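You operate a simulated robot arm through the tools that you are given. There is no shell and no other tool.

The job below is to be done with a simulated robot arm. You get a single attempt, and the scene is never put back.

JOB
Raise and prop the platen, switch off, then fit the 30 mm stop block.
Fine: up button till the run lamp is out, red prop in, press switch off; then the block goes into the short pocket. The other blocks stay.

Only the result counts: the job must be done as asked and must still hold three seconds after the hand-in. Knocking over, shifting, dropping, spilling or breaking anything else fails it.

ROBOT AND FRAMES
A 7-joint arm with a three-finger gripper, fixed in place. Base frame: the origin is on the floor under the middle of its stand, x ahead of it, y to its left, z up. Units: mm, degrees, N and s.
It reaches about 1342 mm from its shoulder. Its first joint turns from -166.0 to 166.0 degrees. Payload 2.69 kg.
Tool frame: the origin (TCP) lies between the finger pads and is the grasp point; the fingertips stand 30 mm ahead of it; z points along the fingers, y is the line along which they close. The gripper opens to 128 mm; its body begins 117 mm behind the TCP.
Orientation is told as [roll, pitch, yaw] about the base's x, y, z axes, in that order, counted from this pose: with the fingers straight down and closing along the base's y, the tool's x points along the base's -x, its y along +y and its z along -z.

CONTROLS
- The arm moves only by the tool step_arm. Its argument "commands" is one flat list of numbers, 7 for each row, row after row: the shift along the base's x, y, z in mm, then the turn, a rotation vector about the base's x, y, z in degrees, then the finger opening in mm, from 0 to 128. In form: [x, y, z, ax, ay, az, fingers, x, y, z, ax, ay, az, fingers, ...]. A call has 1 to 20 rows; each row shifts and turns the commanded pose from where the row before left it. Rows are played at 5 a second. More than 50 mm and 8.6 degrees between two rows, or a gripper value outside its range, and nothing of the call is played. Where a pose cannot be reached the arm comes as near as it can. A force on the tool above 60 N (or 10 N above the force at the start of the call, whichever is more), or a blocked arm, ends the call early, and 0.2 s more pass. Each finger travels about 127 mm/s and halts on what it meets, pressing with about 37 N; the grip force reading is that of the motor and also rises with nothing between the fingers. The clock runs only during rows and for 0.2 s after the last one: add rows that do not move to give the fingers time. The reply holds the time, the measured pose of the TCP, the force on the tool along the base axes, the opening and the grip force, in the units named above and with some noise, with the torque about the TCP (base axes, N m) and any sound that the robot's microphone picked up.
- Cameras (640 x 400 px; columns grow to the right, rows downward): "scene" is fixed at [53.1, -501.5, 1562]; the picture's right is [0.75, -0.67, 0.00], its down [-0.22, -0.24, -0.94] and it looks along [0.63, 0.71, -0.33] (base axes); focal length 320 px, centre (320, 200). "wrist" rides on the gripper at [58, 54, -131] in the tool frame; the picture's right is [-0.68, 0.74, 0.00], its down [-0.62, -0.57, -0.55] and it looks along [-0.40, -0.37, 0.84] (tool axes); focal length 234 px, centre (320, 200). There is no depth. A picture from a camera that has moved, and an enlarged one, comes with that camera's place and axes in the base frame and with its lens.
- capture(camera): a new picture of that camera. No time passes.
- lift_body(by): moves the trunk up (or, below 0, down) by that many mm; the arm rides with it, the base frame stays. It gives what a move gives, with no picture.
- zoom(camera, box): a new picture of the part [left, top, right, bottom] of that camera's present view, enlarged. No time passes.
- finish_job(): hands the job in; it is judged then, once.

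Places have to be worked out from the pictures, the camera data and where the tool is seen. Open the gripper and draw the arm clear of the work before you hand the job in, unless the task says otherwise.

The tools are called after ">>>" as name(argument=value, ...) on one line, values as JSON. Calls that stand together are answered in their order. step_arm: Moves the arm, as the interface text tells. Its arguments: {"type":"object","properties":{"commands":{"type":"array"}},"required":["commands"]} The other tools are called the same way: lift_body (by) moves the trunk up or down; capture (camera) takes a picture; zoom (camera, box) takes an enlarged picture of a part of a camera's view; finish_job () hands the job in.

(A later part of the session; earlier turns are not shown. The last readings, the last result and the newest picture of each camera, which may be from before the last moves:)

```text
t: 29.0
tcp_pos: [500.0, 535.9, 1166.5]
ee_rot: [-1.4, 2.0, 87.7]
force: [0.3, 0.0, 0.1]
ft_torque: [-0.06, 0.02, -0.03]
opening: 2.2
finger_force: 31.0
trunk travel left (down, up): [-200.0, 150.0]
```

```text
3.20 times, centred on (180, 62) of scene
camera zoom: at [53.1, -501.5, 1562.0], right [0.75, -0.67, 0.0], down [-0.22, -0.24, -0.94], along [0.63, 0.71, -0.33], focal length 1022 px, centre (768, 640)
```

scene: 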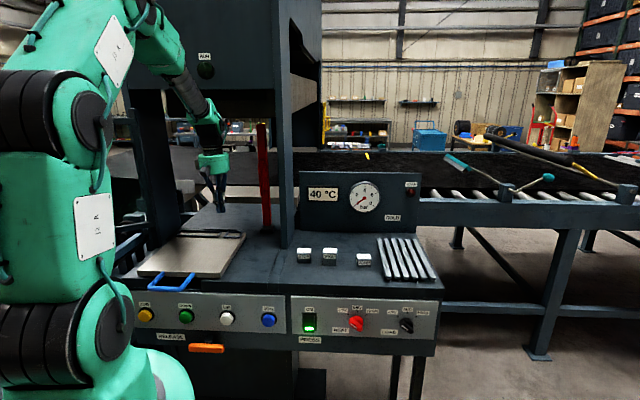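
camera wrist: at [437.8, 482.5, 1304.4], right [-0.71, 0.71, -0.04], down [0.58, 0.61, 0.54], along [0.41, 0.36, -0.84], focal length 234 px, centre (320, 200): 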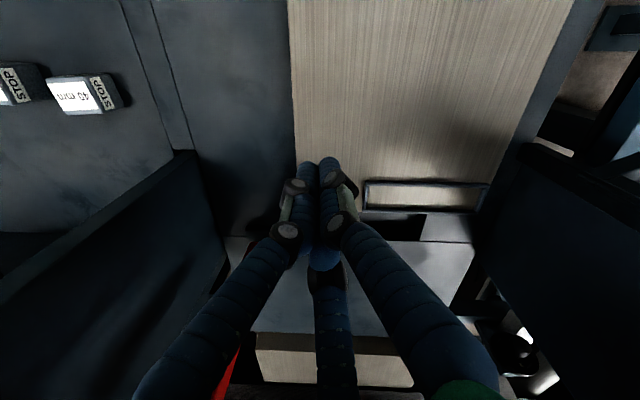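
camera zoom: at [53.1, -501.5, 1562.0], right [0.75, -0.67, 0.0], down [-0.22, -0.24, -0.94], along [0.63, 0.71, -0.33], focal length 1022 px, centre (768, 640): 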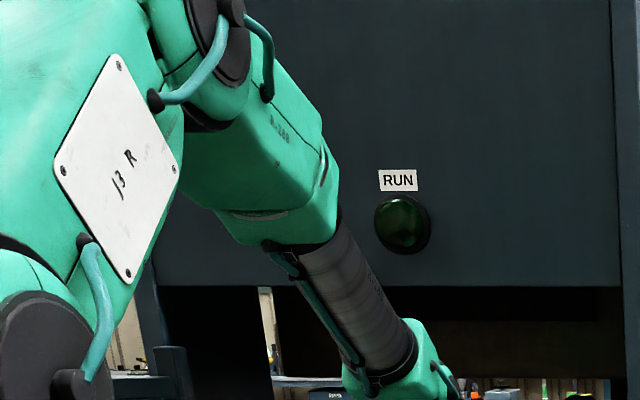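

No contact now; the arm is at rest above the tray. I open the fingers so that the foot block is visible between them.

>>> step_arm(commands=[0, 0, 0, 0, 0, 0, 60, 0, 0, 0, 0, 0, 0, 128, 0, 0, 0, 0, 0, 0, 128, 0, 0, 0, 0, 0, 0, 128])

>>> capture(camera="wrist")

>>> zoom(camera="wrist", box=[180, 190, 340, 290])

>>> zoom(camera="scene", box=[225, 190, 315, 246])

```text
t: 30.0
tcp_pos: [498.8, 536.8, 1168.0]
ee_rot: [-1.3, 1.8, 87.6]
force: [1.1, 0.3, 0.5]
ft_torque: [0.0, 0.0, 0.01]
opening: 128.1
finger_force: 0.0
trunk travel left (down, up): [-200.0, 150.0]
```

```text
taken
camera wrist: at [439.9, 485.6, 1300.6], right [-0.71, 0.71, -0.04], down [0.58, 0.61, 0.54], along [0.41, 0.36, -0.84], focal length 234 px, centre (320, 200)
```

wrist: 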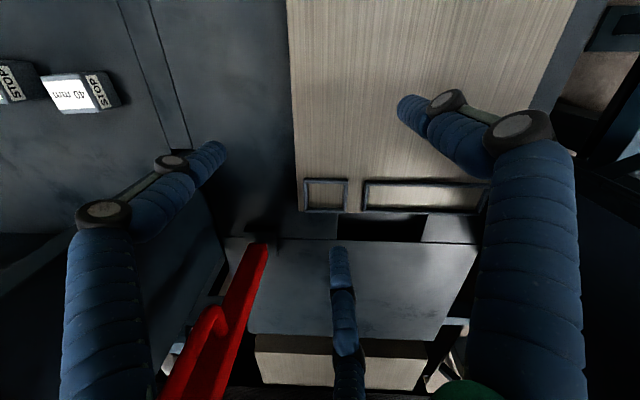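

```text
4.00 times, centred on (260, 240) of wrist
camera zoom: at [439.9, 485.6, 1300.6], right [-0.71, 0.71, -0.04], down [0.58, 0.61, 0.54], along [0.41, 0.36, -0.84], focal length 937 px, centre (560, 40)
```

zoom: 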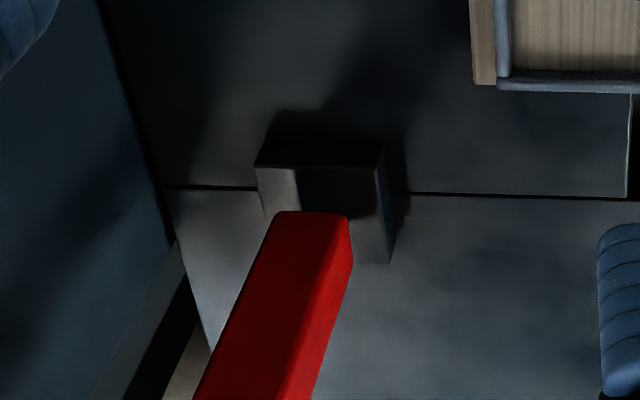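

```text
7.11 times, centred on (270, 218) of scene
camera zoom: at [53.1, -501.5, 1562.0], right [0.75, -0.67, 0.0], down [-0.22, -0.24, -0.94], along [0.63, 0.71, -0.33], focal length 2272 px, centre (676, 72)
```

zoom: 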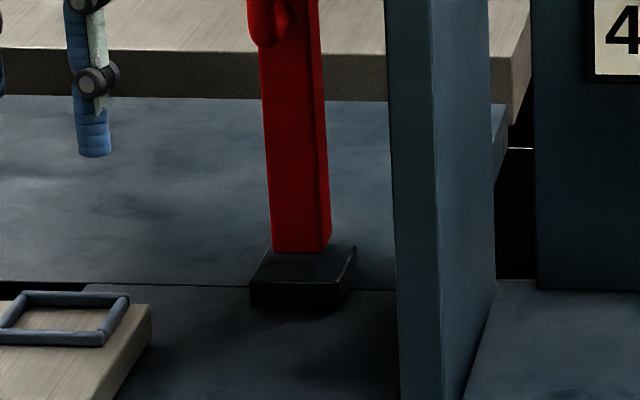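

The prop is a bar on a low foot plate (v 916–977, u 55–113), and the bar's front face is at v≈946. The platen front is at ≈995, so the prop must be pushed in along +v. I close the fingers and tilt 60° forward in front of it, aiming at the bar low, under its handle.

>>> step_arm(commands=[0, 0, 0, 0, 0, 0, 60, 0, 0, 0, 0, 0, 0, 0, 0, 0, 0, 0, 0, 0, 0, 12, -8, 0, 5.3, -5.3, 0, 0, 12, -8, 0, 5.3, -5.3, 0, 0, 12, -8, 0, 5.3, -5.3, 0, 0, 12, -8, 0, 5.3, -5.3, 0, 0, 12, -8, 0, 5.3, -5.3, 0, 0, 12, -8, 0, 5.3, -5.3, 0, 0, 12, -8, 0, 5.3, -5.3, 0, 0, 12, -8, 0, 5.3, -5.3, 0, 0, 0, 0, 0, 0, 0, 0, 0, 0, 0, 0, 0, 0, 0, 0])

>>> capture(camera="wrist")

>>> capture(camera="scene")

```text
t: 32.8
tcp_pos: [593.7, 469.5, 1168.3]
ee_rot: [-49.8, -38.3, 104.5]
force: [0.1, 0.1, 0.5]
ft_torque: [-0.01, 0.0, -0.02]
opening: 2.1
finger_force: 31.6
trunk travel left (down, up): [-200.0, 150.0]
```

```text
taken
camera wrist: at [480.7, 366.5, 1167.4], right [-0.68, 0.73, -0.02], down [-0.05, -0.02, 1.0], along [0.73, 0.68, 0.05], focal length 234 px, centre (320, 200)
```

wrist: 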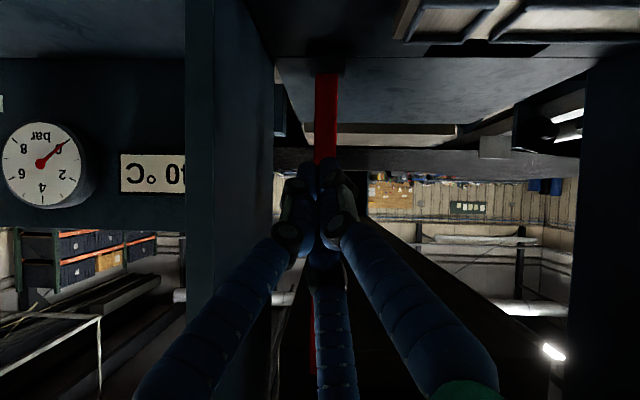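

```text
taken
```

scene: 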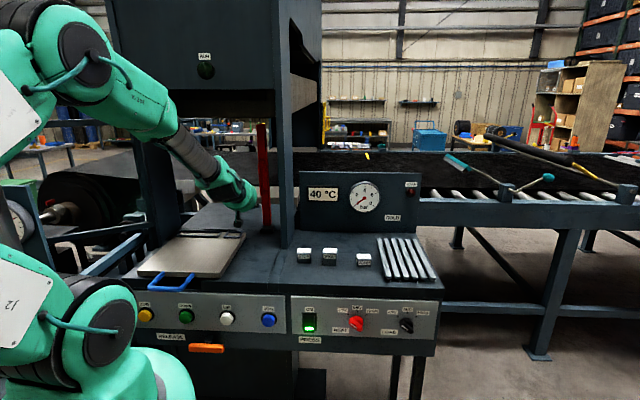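

I'm centred on the bar (u≈85–88), tilted 60°, tip at v≈778. I lower the tip to z≈1050 and advance to about 30 mm short of the bar.

>>> step_arm(commands=[-0.7, 0.7, -34, 0, 0, 0, 0, -0.7, 0.7, -34, 0, 0, 0, 0, -0.7, 0.7, -34, 0, 0, 0, 0, 25, 25, 0, 0, 0, 0, 0, 25, 25, 0, 0, 0, 0, 0, 25, 25, 0, 0, 0, 0, 0, 0, 0, 0, 0, 0, 0, 0])

>>> capture(camera="wrist")

>>> zoom(camera="scene", box=[190, 130, 310, 205])

>>> zoom(camera="scene", box=[190, 180, 310, 255])

```text
t: 34.4
tcp_pos: [668.7, 550.2, 1064.8]
ee_rot: [-49.6, -38.2, 104.5]
force: [0.5, 0.2, -0.6]
ft_torque: [0.02, 0.0, 0.02]
opening: 2.1
finger_force: 32.1
trunk travel left (down, up): [-200.0, 150.0]
```

```text
taken
camera wrist: at [556.7, 446.3, 1064.3], right [-0.68, 0.73, -0.02], down [-0.05, -0.02, 1.0], along [0.73, 0.68, 0.05], focal length 234 px, centre (320, 200)
```

wrist: 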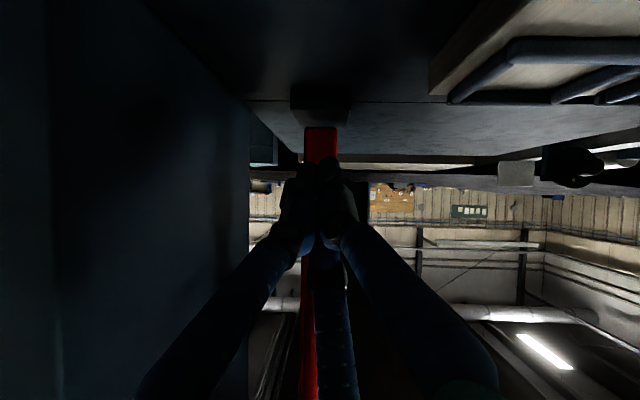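

```text
5.33 times, centred on (250, 168) of scene
camera zoom: at [53.1, -501.5, 1562.0], right [0.75, -0.67, 0.0], down [-0.22, -0.24, -0.94], along [0.63, 0.71, -0.33], focal length 1704 px, centre (693, 373)
```

zoom: 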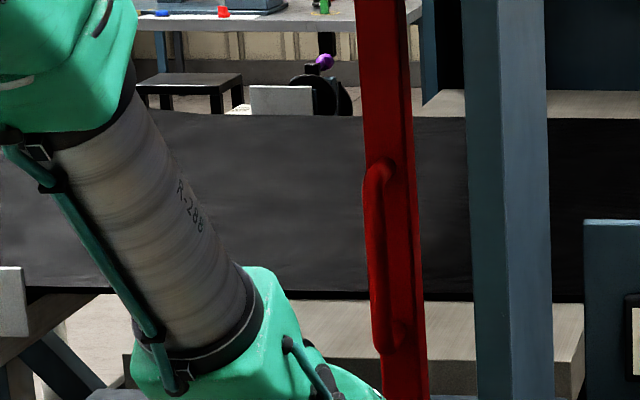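

```text
5.33 times, centred on (250, 218) of scene
camera zoom: at [53.1, -501.5, 1562.0], right [0.75, -0.67, 0.0], down [-0.22, -0.24, -0.94], along [0.63, 0.71, -0.33], focal length 1704 px, centre (693, 107)
```

zoom: 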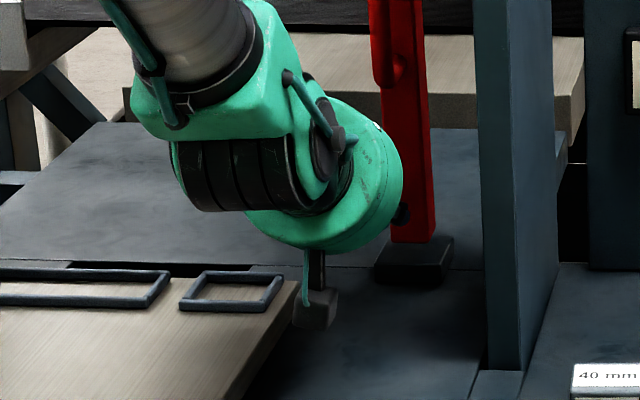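

The tip is centred on the bar and about 50 mm short of it; the camera box hangs below but clears the bench and tray. I advance 40 mm and then in small steps.

>>> step_arm(commands=[7.1, 7.1, 0, 0, 0, 0, 0, 7.1, 7.1, 0, 0, 0, 0, 0, 7.1, 7.1, 0, 0, 0, 0, 0, 7.1, 7.1, 0, 0, 0, 0, 0, 2.8, 2.8, 0, 0, 0, 0, 0, 2.8, 2.8, 0, 0, 0, 0, 0, 0, 0, 0, 0, 0, 0, 0])

>>> zoom(camera="scene", box=[190, 180, 310, 255])

>>> zoom(camera="wrist", box=[220, 60, 420, 185])

```text
t: 36.0
tcp_pos: [700.6, 581.5, 1066.7]
ee_rot: [-49.7, -38.3, 104.5]
force: [-0.2, -0.3, 0.2]
ft_torque: [0.0, 0.0, 0.02]
opening: 2.0
finger_force: 31.1
trunk travel left (down, up): [-200.0, 150.0]
```

```text
5.33 times, centred on (250, 218) of scene
camera zoom: at [53.1, -501.5, 1562.0], right [0.75, -0.67, 0.0], down [-0.22, -0.24, -0.94], along [0.63, 0.71, -0.33], focal length 1704 px, centre (693, 107)
```

zoom: 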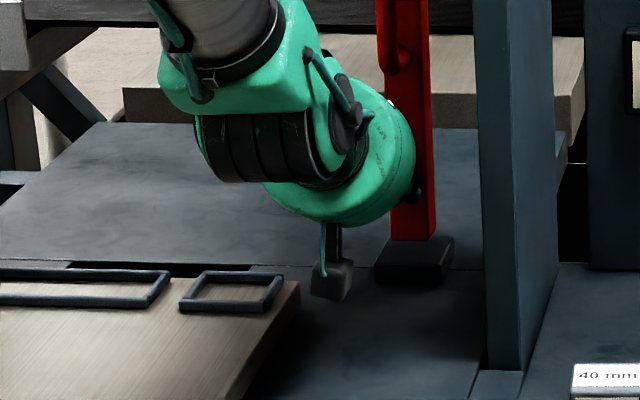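

```text
3.20 times, centred on (320, 122) of wrist
camera zoom: at [587.7, 478.0, 1065.1], right [-0.68, 0.73, -0.02], down [-0.05, -0.02, 1.0], along [0.73, 0.68, 0.05], focal length 749 px, centre (320, 448)
```

zoom: 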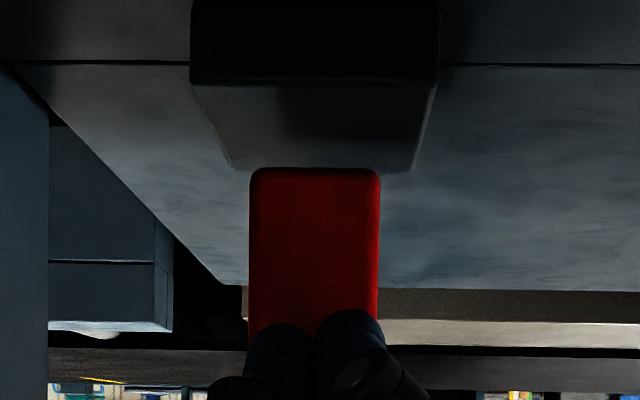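

No contact yet; tip at v≈933 against the bar's face near 946–955. I go on in 4 mm steps.

>>> step_arm(commands=[2.8, 2.8, 0, 0, 0, 0, 0, 2.8, 2.8, 0, 0, 0, 0, 0, 2.8, 2.8, 0, 0, 0, 0, 0, 2.8, 2.8, 0, 0, 0, 0, 0, 0, 0, 0, 0, 0, 0, 0])

>>> zoom(camera="scene", box=[190, 180, 310, 255])

>>> zoom(camera="scene", box=[210, 90, 310, 152])

```text
t: 37.2
tcp_pos: [709.6, 591.3, 1066.4]
ee_rot: [-49.6, -38.1, 104.5]
force: [-24.7, -28.9, 10.3]
ft_torque: [0.3, -0.2, -0.01]
opening: 2.0
finger_force: 31.0
trunk travel left (down, up): [-200.0, 150.0]
```

```text
5.33 times, centred on (250, 218) of scene
camera zoom: at [53.1, -501.5, 1562.0], right [0.75, -0.67, 0.0], down [-0.22, -0.24, -0.94], along [0.63, 0.71, -0.33], focal length 1704 px, centre (693, 107)
```

zoom: 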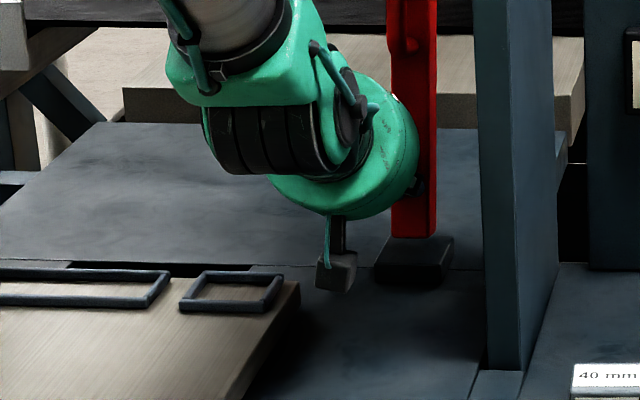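

```text
6.40 times, centred on (260, 121) of scene
camera zoom: at [53.1, -501.5, 1562.0], right [0.75, -0.67, 0.0], down [-0.22, -0.24, -0.94], along [0.63, 0.71, -0.33], focal length 2045 px, centre (704, 706)
```

zoom: 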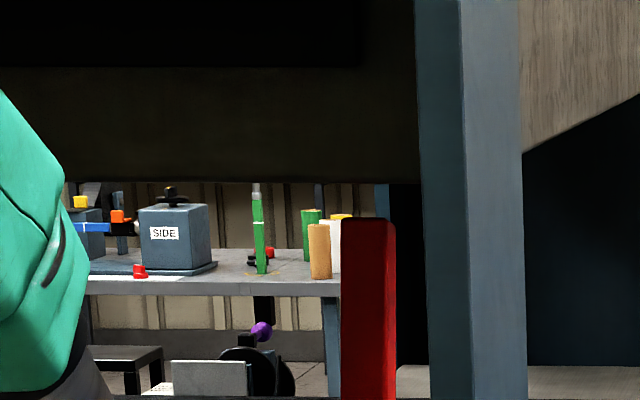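

Contact is made with about 39 N, and the prop's top moved while its foot barely did, so it may be pivoting at the foot. I look at the whole prop before pushing on.

>>> zoom(camera="scene", box=[160, 110, 352, 230])

>>> capture(camera="wrist")

>>> zoom(camera="wrist", box=[220, 60, 420, 185])

```text
3.33 times, centred on (256, 170) of scene
camera zoom: at [53.1, -501.5, 1562.0], right [0.75, -0.67, 0.0], down [-0.22, -0.24, -0.94], along [0.63, 0.71, -0.33], focal length 1065 px, centre (533, 300)
```

zoom: 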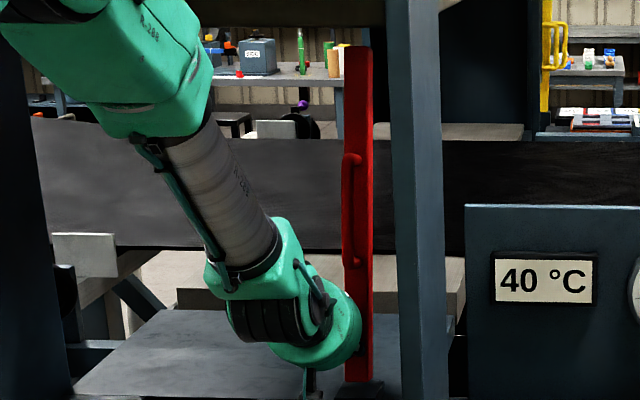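

```text
taken
camera wrist: at [596.5, 486.7, 1065.4], right [-0.68, 0.73, -0.02], down [-0.05, -0.02, 1.0], along [0.73, 0.68, 0.05], focal length 234 px, centre (320, 200)
```

wrist: 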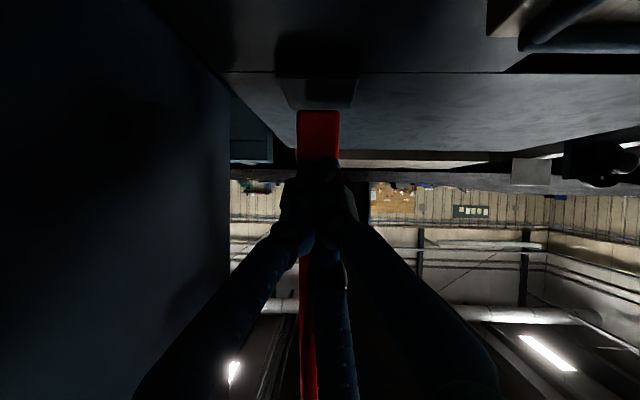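

```text
3.20 times, centred on (320, 122) of wrist
camera zoom: at [596.5, 486.7, 1065.4], right [-0.68, 0.73, -0.02], down [-0.05, -0.02, 1.0], along [0.73, 0.68, 0.05], focal length 749 px, centre (320, 448)
```

zoom: 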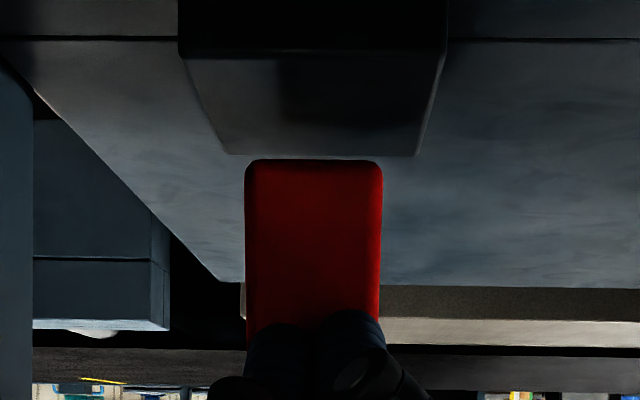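

The bar's top swung back about 100 mm while its foot stayed, so the prop is hinged at the foot and holds against my push. I back off 60 mm and check whether it stays where it is.

>>> step_arm(commands=[-2.8, -2.8, 0, 0, 0, 0, 0, -7, -7, 0, 0, 0, 0, 0, -14, -14, 0, 0, 0, 0, 0, -20, -20, 0, 0, 0, 0, 0, 0, 0, 0, 0, 0, 0, 0, 0, 0, 0, 0, 0, 0, 0])

>>> zoom(camera="scene", box=[160, 110, 352, 230])

>>> zoom(camera="wrist", box=[220, 60, 420, 185])

>>> capture(camera="wrist")

```text
t: 38.6
tcp_pos: [667.5, 548.4, 1065.6]
ee_rot: [-49.6, -38.2, 104.5]
force: [0.9, -0.4, -0.4]
ft_torque: [-0.01, 0.01, -0.04]
opening: 1.9
finger_force: 31.6
trunk travel left (down, up): [-200.0, 150.0]
```

```text
3.33 times, centred on (256, 170) of scene
camera zoom: at [53.1, -501.5, 1562.0], right [0.75, -0.67, 0.0], down [-0.22, -0.24, -0.94], along [0.63, 0.71, -0.33], focal length 1065 px, centre (533, 300)
```

zoom: 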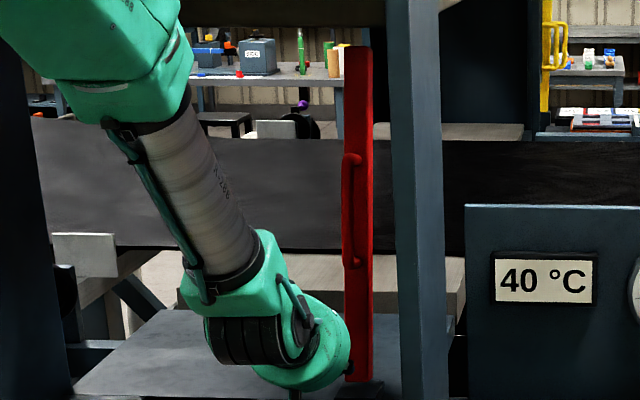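

```text
3.20 times, centred on (320, 122) of wrist
camera zoom: at [554.3, 445.3, 1065.2], right [-0.68, 0.73, -0.02], down [-0.05, -0.02, 1.0], along [0.73, 0.68, 0.05], focal length 749 px, centre (320, 448)
```

zoom: 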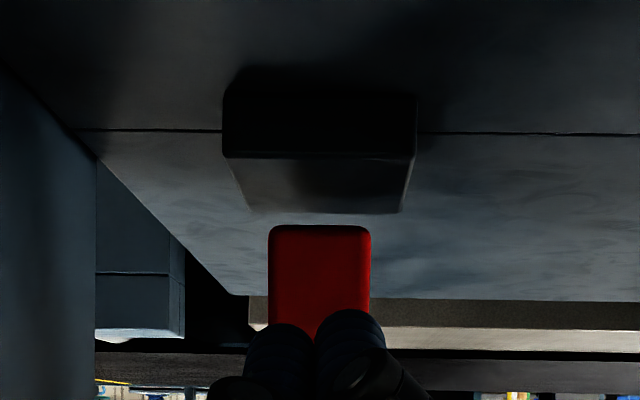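

```text
taken
camera wrist: at [554.3, 445.3, 1065.2], right [-0.68, 0.73, -0.02], down [-0.05, -0.02, 1.0], along [0.73, 0.68, 0.05], focal length 234 px, centre (320, 200)
```

wrist: 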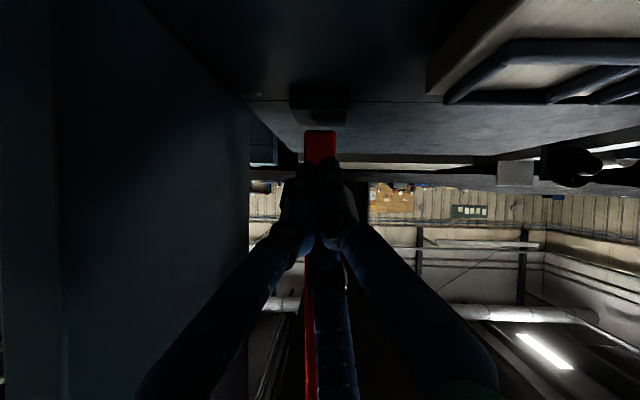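

The prop stays leaned back by itself, so it is a stiff hinge at the foot. I withdraw and rise to prop mid-height with the tool level, so I can look at its top under the platen and push it home higher up.

>>> step_arm(commands=[-28, -28, 0, 0, 0, 0, 0, -28, -28, 0, 0, 0, 0, 0, -28, -28, 0, 0, 0, 0, 0, -28, -28, 0, 0, 0, 0, 0, 0, 0, 38, 3.04, -3.04, 0, 0, 0, 0, 38, 3.04, -3.04, 0, 0, 0, 0, 38, 3.04, -3.04, 0, 0, 0, 0, 38, 3.04, -3.04, 0, 0, 0, 0, 38, 3.04, -3.04, 0, 0, 0, 0, 38, 3.04, -3.04, 0, 0, 0, 0, 38, 3.04, -3.04, 0, 0, 0, 0, 0, 0, 0, 0, 0])

>>> capture(camera="wrist")

>>> capture(camera="scene")

```text
t: 41.2
tcp_pos: [554.9, 435.1, 1333.1]
ee_rot: [-89.4, -47.3, 132.1]
force: [0.2, 0.4, -0.4]
ft_torque: [-0.01, 0.02, -0.03]
opening: 2.2
finger_force: 31.0
trunk travel left (down, up): [-200.0, 150.0]
```

```text
taken
camera wrist: at [457.9, 346.9, 1255.9], right [-0.68, 0.74, 0.0], down [-0.4, -0.37, 0.84], along [0.62, 0.57, 0.54], focal length 234 px, centre (320, 200)
```

wrist: 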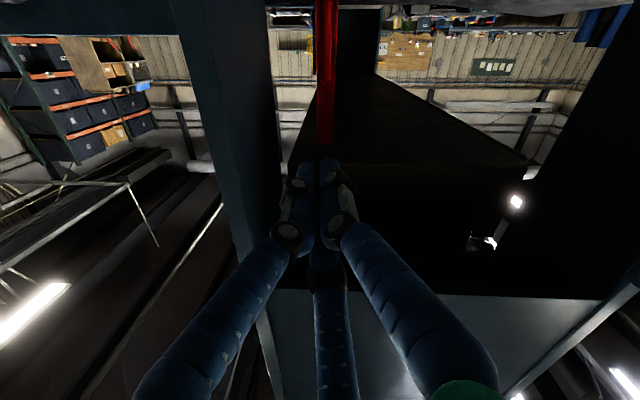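

```text
taken
```

scene: 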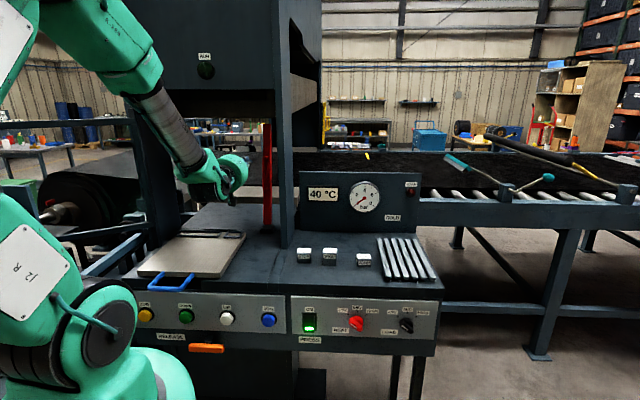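

>>> zoom(camera="wrist", box=[220, 0, 460, 150])

>>> zoom(camera="wrist", box=[280, 90, 400, 165])

>>> zoom(camera="scene", box=[220, 110, 320, 172])

```text
2.67 times, centred on (340, 75) of wrist
camera zoom: at [457.9, 346.9, 1255.9], right [-0.68, 0.74, 0.0], down [-0.4, -0.37, 0.84], along [0.62, 0.57, 0.54], focal length 624 px, centre (267, 533)
```

zoom: 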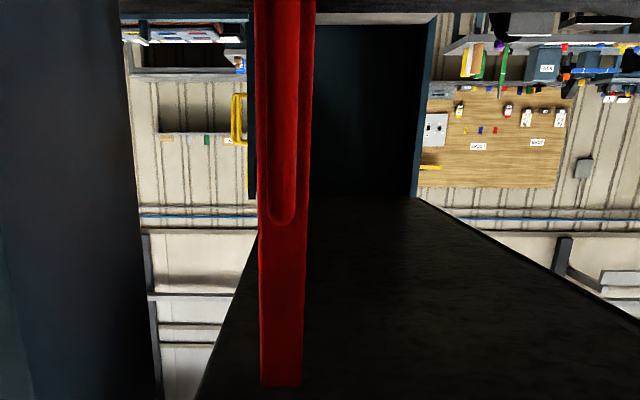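

```text
5.33 times, centred on (340, 128) of wrist
camera zoom: at [457.9, 346.9, 1255.9], right [-0.68, 0.74, 0.0], down [-0.4, -0.37, 0.84], along [0.62, 0.57, 0.54], focal length 1249 px, centre (213, 587)
```

zoom: 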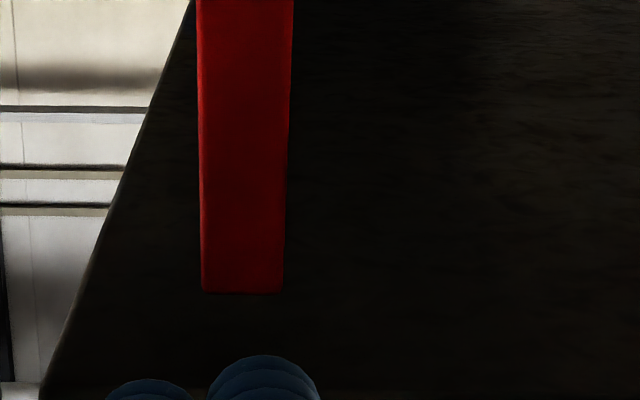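

```text
6.40 times, centred on (270, 141) of scene
camera zoom: at [53.1, -501.5, 1562.0], right [0.75, -0.67, 0.0], down [-0.22, -0.24, -0.94], along [0.63, 0.71, -0.33], focal length 2045 px, centre (640, 578)
```

zoom: 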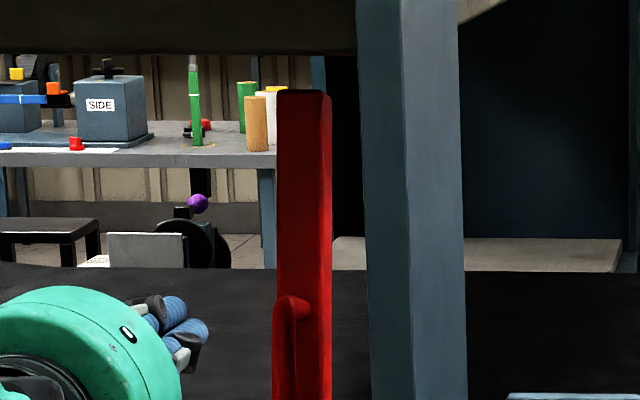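

Triangulated again, the bar's top front edge is now at v≈1020–1030, z≈1416, already under the platen (front at ≈995), so it swung about 12°. I'll push it at z≈1363, above its handle, to find out if it is home; first I advance to just short of it.

>>> step_arm(commands=[0, 0, 30, 0, 0, 0, 0, 28.3, 28.3, 0, 0, 0, 0, 0, 28.3, 28.3, 0, 0, 0, 0, 0, 28.3, 28.3, 0, 0, 0, 0, 0, 28.3, 28.3, 0, 0, 0, 0, 0, 28.3, 28.3, 0, 0, 0, 0, 0, 28.3, 28.3, 0, 0, 0, 0, 0, 0, 0, 0, 0, 0, 0, 0])

>>> capture(camera="wrist")

>>> capture(camera="scene")

```text
t: 43.0
tcp_pos: [726.3, 605.6, 1363.9]
ee_rot: [-89.2, -47.3, 132.1]
force: [0.7, 1.1, -0.5]
ft_torque: [0.02, -0.09, 0.01]
opening: 2.0
finger_force: 31.4
trunk travel left (down, up): [-200.0, 150.0]
```

```text
taken
camera wrist: at [629.4, 517.2, 1286.3], right [-0.68, 0.74, 0.0], down [-0.4, -0.36, 0.84], along [0.62, 0.57, 0.54], focal length 234 px, centre (320, 200)
```

wrist: 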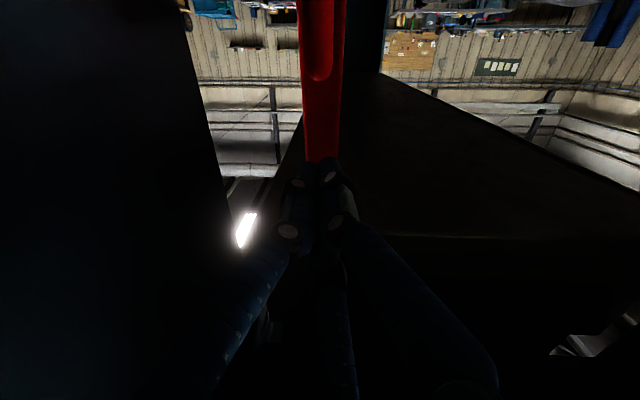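

```text
taken
```

scene: 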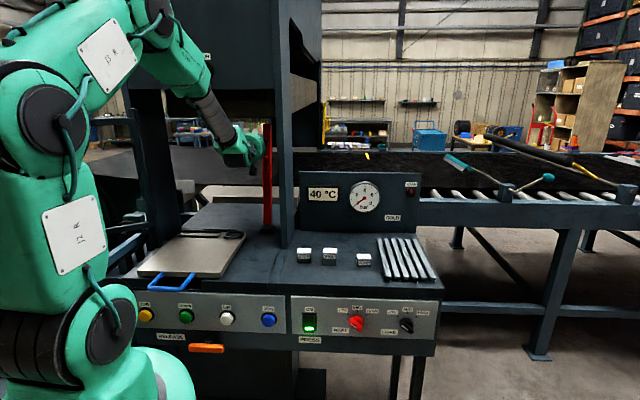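

The forearm is well in front of the press head, and the fingers are about 35 mm short of the bar. I approach in small steps.

>>> step_arm(commands=[7.1, 7.1, 0, 0, 0, 0, 0, 7.1, 7.1, 0, 0, 0, 0, 0, 3.5, 3.5, 0, 0, 0, 0, 0, 2.1, 2.1, 0, 0, 0, 0, 0, 0, 0, 0, 0, 0, 0, 0])

>>> zoom(camera="scene", box=[200, 110, 300, 172])

>>> zoom(camera="wrist", box=[240, 60, 400, 160])

```text
t: 44.2
tcp_pos: [745.3, 625.5, 1362.3]
ee_rot: [-89.2, -47.3, 132.1]
force: [-0.4, 0.7, -0.3]
ft_torque: [0.0, -0.05, -0.01]
opening: 2.3
finger_force: 31.1
trunk travel left (down, up): [-200.0, 150.0]
```

```text
6.40 times, centred on (250, 141) of scene
camera zoom: at [53.1, -501.5, 1562.0], right [0.75, -0.67, 0.0], down [-0.22, -0.24, -0.94], along [0.63, 0.71, -0.33], focal length 2045 px, centre (768, 578)
```

zoom: 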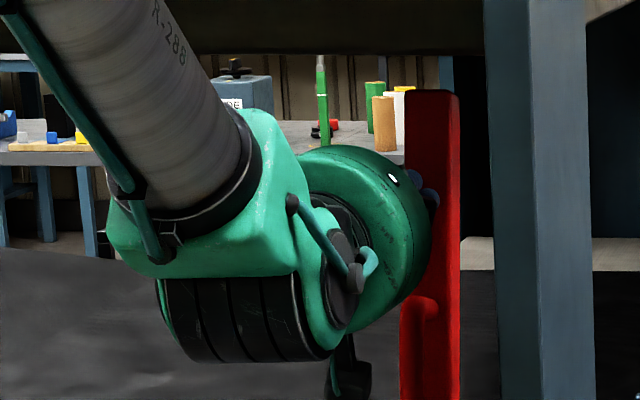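

```text
4.00 times, centred on (320, 110) of wrist
camera zoom: at [648.2, 537.6, 1284.7], right [-0.68, 0.74, 0.0], down [-0.4, -0.37, 0.84], along [0.62, 0.57, 0.54], focal length 937 px, centre (320, 560)
```

zoom: 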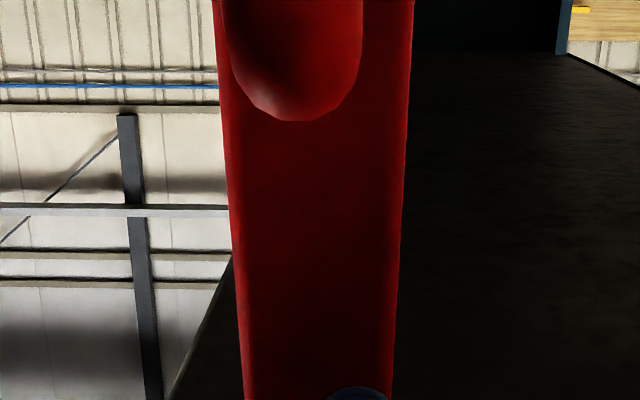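

Still free at tip v≈999. I continue with 3 mm steps and watch the force.

>>> step_arm(commands=[2.1, 2.1, 0, 0, 0, 0, 0, 2.1, 2.1, 0, 0, 0, 0, 0, 2.1, 2.1, 0, 0, 0, 0, 0, 2.1, 2.1, 0, 0, 0, 0, 0, 0, 0, 0, 0, 0, 0, 0])

>>> zoom(camera="scene", box=[200, 110, 300, 172])

```text
t: 45.4
tcp_pos: [753.1, 634.1, 1360.7]
ee_rot: [-89.4, -47.3, 132.0]
force: [0.2, 0.5, -0.1]
ft_torque: [0.0, -0.03, 0.01]
opening: 2.5
finger_force: 31.1
trunk travel left (down, up): [-200.0, 150.0]
```

```text
6.40 times, centred on (250, 141) of scene
camera zoom: at [53.1, -501.5, 1562.0], right [0.75, -0.67, 0.0], down [-0.22, -0.24, -0.94], along [0.63, 0.71, -0.33], focal length 2045 px, centre (768, 578)
```

zoom: 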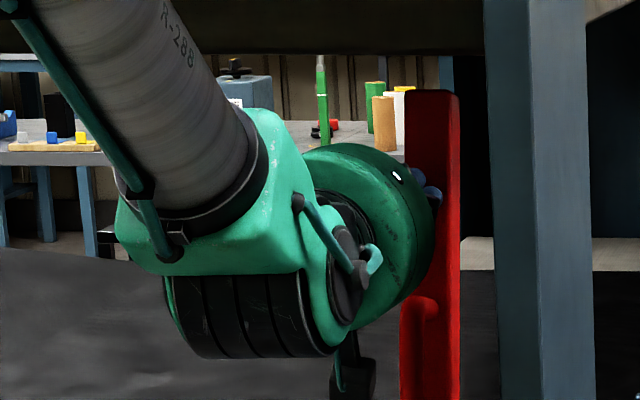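

No contact at tip v≈1011, and the prop hasn't moved. I continue.

>>> step_arm(commands=[2.1, 2.1, 0, 0, 0, 0, 0, 2.1, 2.1, 0, 0, 0, 0, 0, 2.1, 2.1, 0, 0, 0, 0, 0, 2.1, 2.1, 0, 0, 0, 0, 0, 0, 0, 0, 0, 0, 0, 0])

>>> zoom(camera="scene", box=[200, 110, 300, 172])

```text
t: 46.6
tcp_pos: [762.8, 643.6, 1360.7]
ee_rot: [-89.2, -47.3, 132.0]
force: [-9.1, -9.8, -2.3]
ft_torque: [-0.19, 0.14, 0.08]
opening: 2.3
finger_force: 31.5
trunk travel left (down, up): [-200.0, 150.0]
```

```text
6.40 times, centred on (250, 141) of scene
camera zoom: at [53.1, -501.5, 1562.0], right [0.75, -0.67, 0.0], down [-0.22, -0.24, -0.94], along [0.63, 0.71, -0.33], focal length 2045 px, centre (768, 578)
```

zoom: 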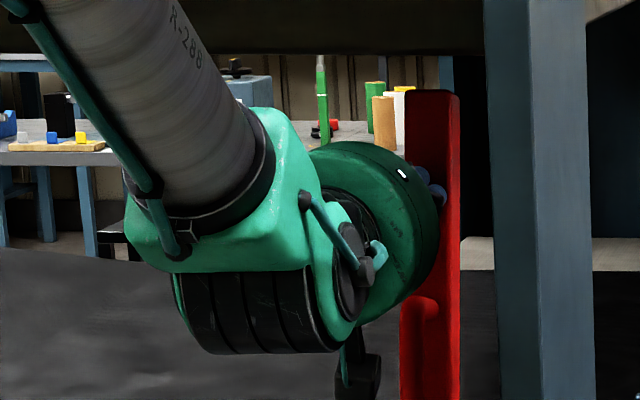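

Contact at tip v≈1024 with 13 N, which is a larger torque than before, and the bar didn't visibly move. I push a few mm more to see whether it is at its stop.

>>> step_arm(commands=[1.8, 1.8, 0, 0, 0, 0, 0, 1.8, 1.8, 0, 0, 0, 0, 0, 0, 0, 0, 0, 0, 0, 0])

>>> zoom(camera="scene", box=[200, 110, 300, 172])

```text
t: 47.3
tcp_pos: [763.0, 642.5, 1361.2]
ee_rot: [-89.1, -47.4, 132.0]
force: [-32.2, -29.4, 7.5]
ft_torque: [-0.27, 0.34, 0.38]
opening: 2.2
finger_force: 31.6
trunk travel left (down, up): [-200.0, 150.0]
stopped in row 3: the force on the tool passed its limit at 63 N (the readings are from after the stop); the commanded pose is now the measured one
```

```text
6.40 times, centred on (250, 141) of scene
camera zoom: at [53.1, -501.5, 1562.0], right [0.75, -0.67, 0.0], down [-0.22, -0.24, -0.94], along [0.63, 0.71, -0.33], focal length 2045 px, centre (768, 578)
```

zoom: 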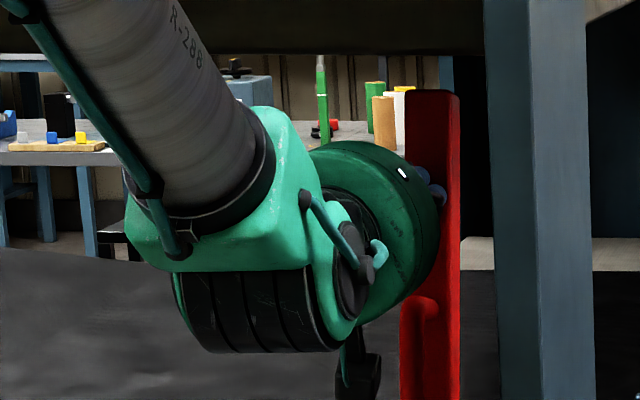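

Even 63 N at that height doesn't move it, so the prop is against its stop, with its top well under the platen and clear of it. I withdraw straight back.

>>> step_arm(commands=[-3.5, -3.5, 0, 0, 0, 0, 0, -14, -14, 0, 0, 0, 0, 0, -28.3, -28.3, 0, 0, 0, 0, 0, -28.3, -28.3, 0, 0, 0, 0, 0, -28.3, -28.3, 0, 0, 0, 0, 0, -28.3, -28.3, 0, 0, 0, 0, 0, -28.3, -28.3, 0, 0, 0, 0, 0, -28.3, -28.3, 0, 0, 0, 0, 0, -28.3, -28.3, 0, 0, 0, 0, 0, 0, 0, 0, 0, 0, 0, 0])

>>> capture(camera="scene")

>>> zoom(camera="wrist", box=[220, 0, 460, 150])

```text
t: 49.5
tcp_pos: [549.4, 429.4, 1357.8]
ee_rot: [-88.9, -47.2, 131.8]
force: [0.3, 0.4, 0.5]
ft_torque: [-0.04, 0.0, 0.02]
opening: 2.0
finger_force: 31.7
trunk travel left (down, up): [-200.0, 150.0]
```

```text
taken
```

scene: 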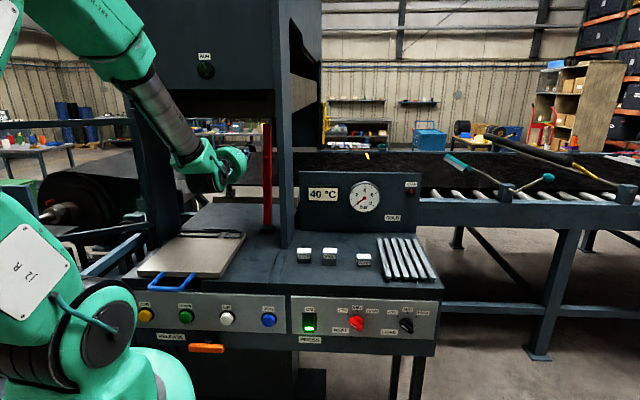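

```text
2.67 times, centred on (340, 75) of wrist
camera zoom: at [451.7, 340.4, 1281.3], right [-0.68, 0.74, 0.0], down [-0.4, -0.36, 0.84], along [0.62, 0.57, 0.54], focal length 624 px, centre (267, 533)
```

zoom: 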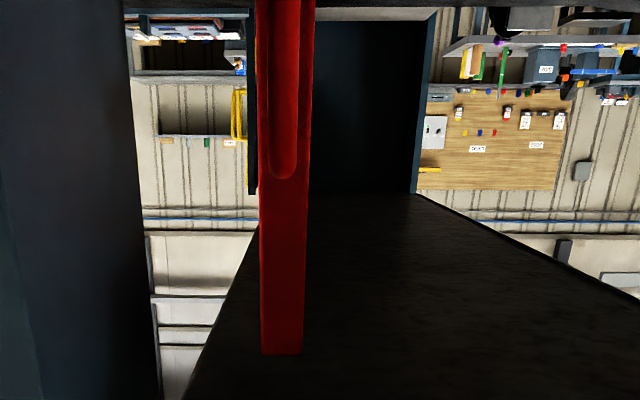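

The prop stays in place. Now I move to the press switch, judged near u≈300, v≈535, z≈834, first to a pose in front of and above it with 30° tilt.

>>> step_arm(commands=[-16, -40, -10, -4.24, 4.24, 0, 0, -16, -40, -10, -4.24, 4.24, 0, 0, -10, -35, -30, -4.24, 4.24, 0, 0, 3, -35, -35, -4.24, 4.24, 0, 0, 3, -32, -35, -4.24, 4.24, 0, 0, 3, -32, -35, -4.24, 4.24, 0, 0, 3, -32, -35, -4.24, 4.24, 0, 0, 3, -30, -35, -4.24, 4.24, 0, 0, 3, -25, -35, -4.24, 4.24, 0, 0, 3, -22, -35, -4.24, 4.24, 0, 0, 0, 0, 0, 0, 0, 0, 0])

>>> capture(camera="wrist")

>>> capture(camera="scene")

```text
t: 51.9
tcp_pos: [529.1, 105.8, 1061.7]
ee_rot: [-22.2, -19.5, 91.0]
force: [0.6, -0.8, -0.4]
ft_torque: [0.0, 0.07, -0.02]
opening: 1.9
finger_force: 31.4
trunk travel left (down, up): [-200.0, 150.0]
```

```text
taken
camera wrist: at [430.8, 16.0, 1137.9], right [-0.69, 0.72, -0.04], down [0.31, 0.34, 0.89], along [0.65, 0.6, -0.46], focal length 234 px, centre (320, 200)
```

wrist: 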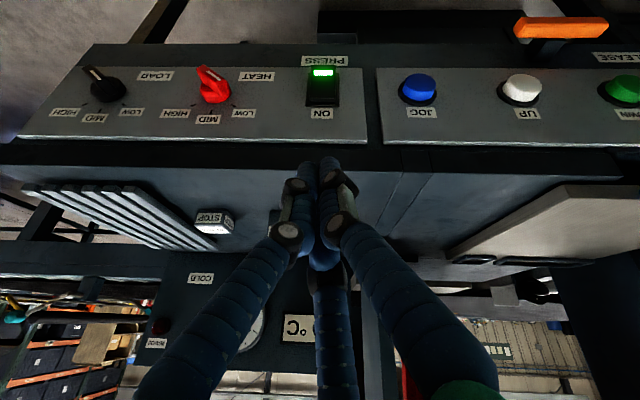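

```text
taken
```

scene: 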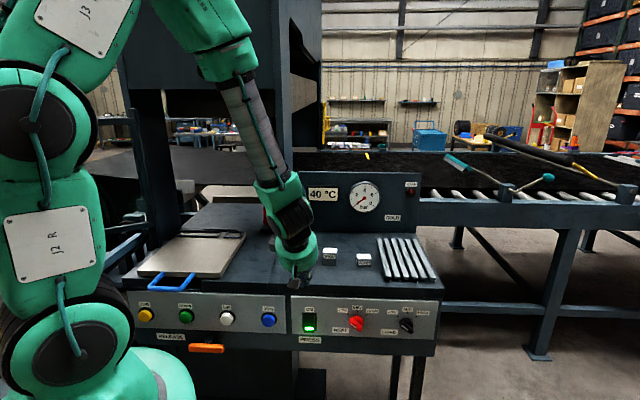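

I'm at u≈299, v≈449. I zoom on the switch to see how the rocker is tilted.

>>> zoom(camera="wrist", box=[280, 40, 376, 100])

>>> zoom(camera="scene", box=[285, 305, 333, 335])

```text
6.67 times, centred on (328, 70) of wrist
camera zoom: at [430.8, 16.0, 1137.9], right [-0.69, 0.72, -0.04], down [0.31, 0.34, 0.89], along [0.65, 0.6, -0.46], focal length 1561 px, centre (267, 1067)
```

zoom: 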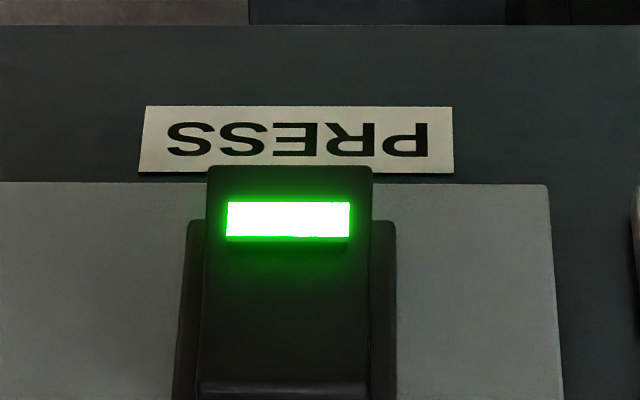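

```text
13.33 times, centred on (309, 320) of scene
camera zoom: at [53.1, -501.5, 1562.0], right [0.75, -0.67, 0.0], down [-0.22, -0.24, -0.94], along [0.63, 0.71, -0.33], focal length 4260 px, centre (467, -1400)
```

zoom: 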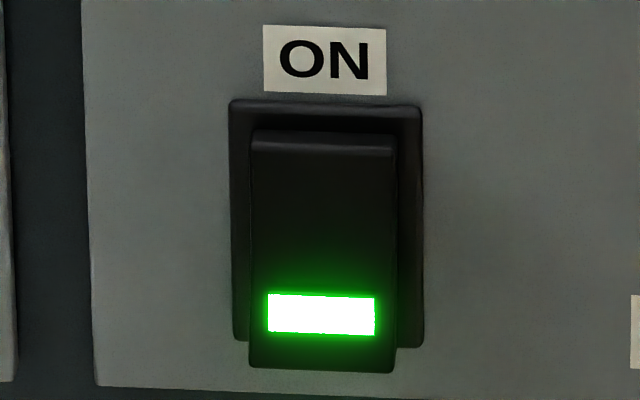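

The rocker's lit lower end sticks out, with ON pressed at the top, so pressing the lower half (about u 303, v 531, z 818) turns it off. I descend to that height, still well in front.

>>> step_arm(commands=[1.8, 0.8, -36.5, 0, 0, 0, 0, 1.8, 0.8, -36.5, 0, 0, 0, 0, 1.8, 0.8, -36.5, 0, 0, 0, 0, 1.8, 0.8, -36.5, 0, 0, 0, 0, 1.8, 0.8, -36.5, 0, 0, 0, 0, 1.8, 0.8, -36.5, 0, 0, 0, 0, 0, 0, 0, 0, 0, 0, 0])

>>> capture(camera="wrist")

>>> zoom(camera="scene", box=[250, 270, 378, 350])

```text
t: 53.5
tcp_pos: [538.7, 113.1, 841.2]
ee_rot: [-22.2, -19.5, 90.9]
force: [0.5, -0.7, -0.5]
ft_torque: [0.0, 0.03, 0.01]
opening: 1.8
finger_force: 31.5
trunk travel left (down, up): [-200.0, 150.0]
```

```text
taken
camera wrist: at [440.8, 22.4, 918.6], right [-0.69, 0.72, -0.04], down [0.31, 0.34, 0.89], along [0.65, 0.6, -0.46], focal length 234 px, centre (320, 200)
```

wrist: 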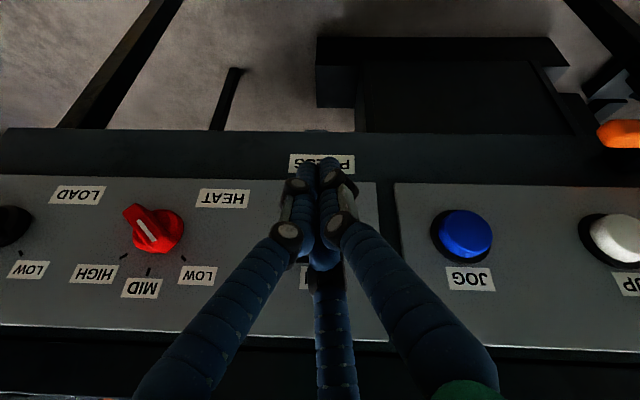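

```text
5.00 times, centred on (314, 310) of scene
camera zoom: at [53.1, -501.5, 1562.0], right [0.75, -0.67, 0.0], down [-0.22, -0.24, -0.94], along [0.63, 0.71, -0.33], focal length 1598 px, centre (350, -350)
```

zoom: 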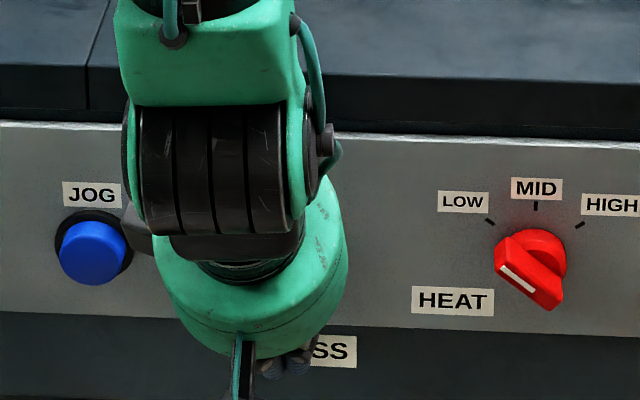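

The tip is at u≈302, z≈815, centred on the PRESS label. I lower 3 mm and approach the rocker's lower half, first 28 mm.

>>> step_arm(commands=[4.9, 4.9, -3, 0, 0, 0, 0, 4.9, 4.9, 0, 0, 0, 0, 0, 4.9, 4.9, 0, 0, 0, 0, 0, 4.9, 4.9, 0, 0, 0, 0, 0, 0, 0, 0, 0, 0, 0, 0])

>>> capture(camera="wrist")

>>> zoom(camera="scene", box=[270, 290, 350, 340])

```text
t: 54.7
tcp_pos: [560.5, 133.7, 840.3]
ee_rot: [-22.2, -19.6, 90.8]
force: [1.0, -0.2, 0.7]
ft_torque: [0.02, -0.01, -0.04]
opening: 1.8
finger_force: 31.3
trunk travel left (down, up): [-200.0, 150.0]
```

```text
taken
camera wrist: at [460.8, 43.1, 916.4], right [-0.69, 0.72, -0.04], down [0.31, 0.34, 0.89], along [0.65, 0.6, -0.46], focal length 234 px, centre (320, 200)
```

wrist: 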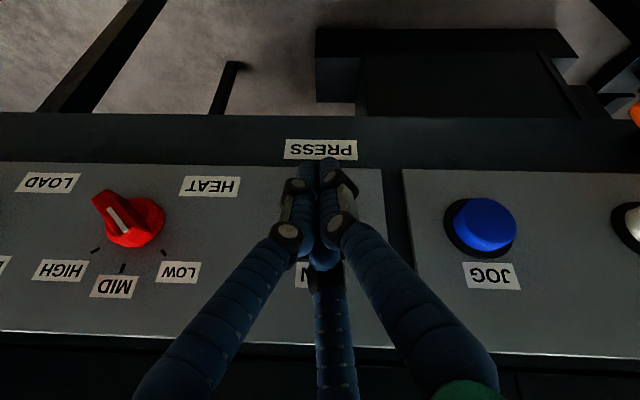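

```text
8.00 times, centred on (310, 315) of scene
camera zoom: at [53.1, -501.5, 1562.0], right [0.75, -0.67, 0.0], down [-0.22, -0.24, -0.94], along [0.63, 0.71, -0.33], focal length 2556 px, centre (400, -720)
```

zoom: 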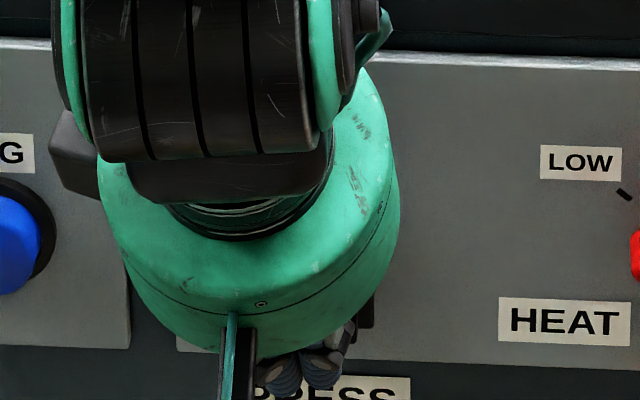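

Aligned, with no contact yet at TCP v≈491. I advance in 3 mm steps.

>>> step_arm(commands=[2.1, 2.1, 0, 0, 0, 0, 0, 2.1, 2.1, 0, 0, 0, 0, 0, 2.1, 2.1, 0, 0, 0, 0, 0, 0, 0, 0, 0, 0, 0, 0])

```text
t: 55.7
tcp_pos: [564.8, 138.6, 839.1]
ee_rot: [-22.3, -19.6, 90.8]
force: [-0.9, 0.4, -0.5]
ft_torque: [0.02, 0.02, -0.03]
opening: 2.3
finger_force: 31.3
trunk travel left (down, up): [-200.0, 150.0]
```

No contact yet at v≈497; I continue in 3 mm steps.

>>> step_arm(commands=[2.1, 2.1, 0, 0, 0, 0, 0, 2.1, 2.1, 0, 0, 0, 0, 0, 0, 0, 0, 0, 0, 0, 0])

>>> zoom(camera="scene", box=[270, 290, 350, 340])

```text
t: 56.5
tcp_pos: [569.9, 141.3, 840.7]
ee_rot: [-22.3, -19.6, 90.9]
force: [0.1, 0.2, 0.1]
ft_torque: [-0.02, 0.03, -0.03]
opening: 2.0
finger_force: 31.5
trunk travel left (down, up): [-200.0, 150.0]
```

```text
8.00 times, centred on (310, 315) of scene
camera zoom: at [53.1, -501.5, 1562.0], right [0.75, -0.67, 0.0], down [-0.22, -0.24, -0.94], along [0.63, 0.71, -0.33], focal length 2556 px, centre (400, -720)
```

zoom: 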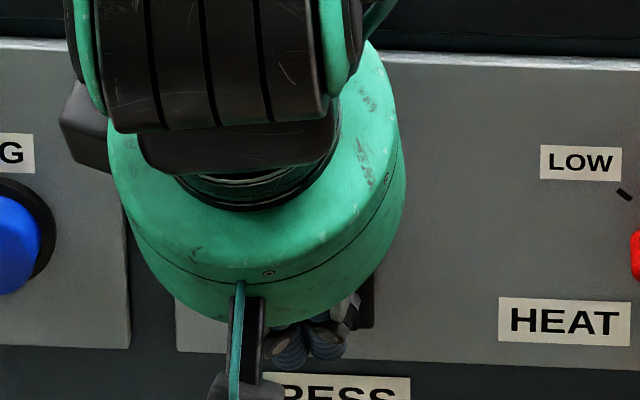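

Still free at v≈503, and the alignment to the rocker's lower half looks right. I continue.

>>> step_arm(commands=[2.1, 2.1, 0, 0, 0, 0, 0, 2.1, 2.1, 0, 0, 0, 0, 0, 0, 0, 0, 0, 0, 0, 0])

>>> zoom(camera="scene", box=[270, 290, 350, 340])

```text
t: 57.3
tcp_pos: [570.7, 143.3, 839.5]
ee_rot: [-21.8, -19.6, 90.8]
force: [-23.9, -39.9, -0.4]
ft_torque: [-0.66, 0.3, -0.3]
opening: 2.0
finger_force: 31.2
trunk travel left (down, up): [-200.0, 150.0]
```

```text
8.00 times, centred on (310, 315) of scene
camera zoom: at [53.1, -501.5, 1562.0], right [0.75, -0.67, 0.0], down [-0.22, -0.24, -0.94], along [0.63, 0.71, -0.33], focal length 2556 px, centre (400, -720)
```

zoom: 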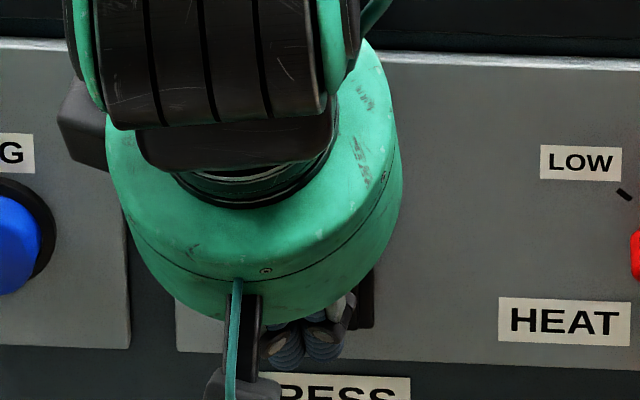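

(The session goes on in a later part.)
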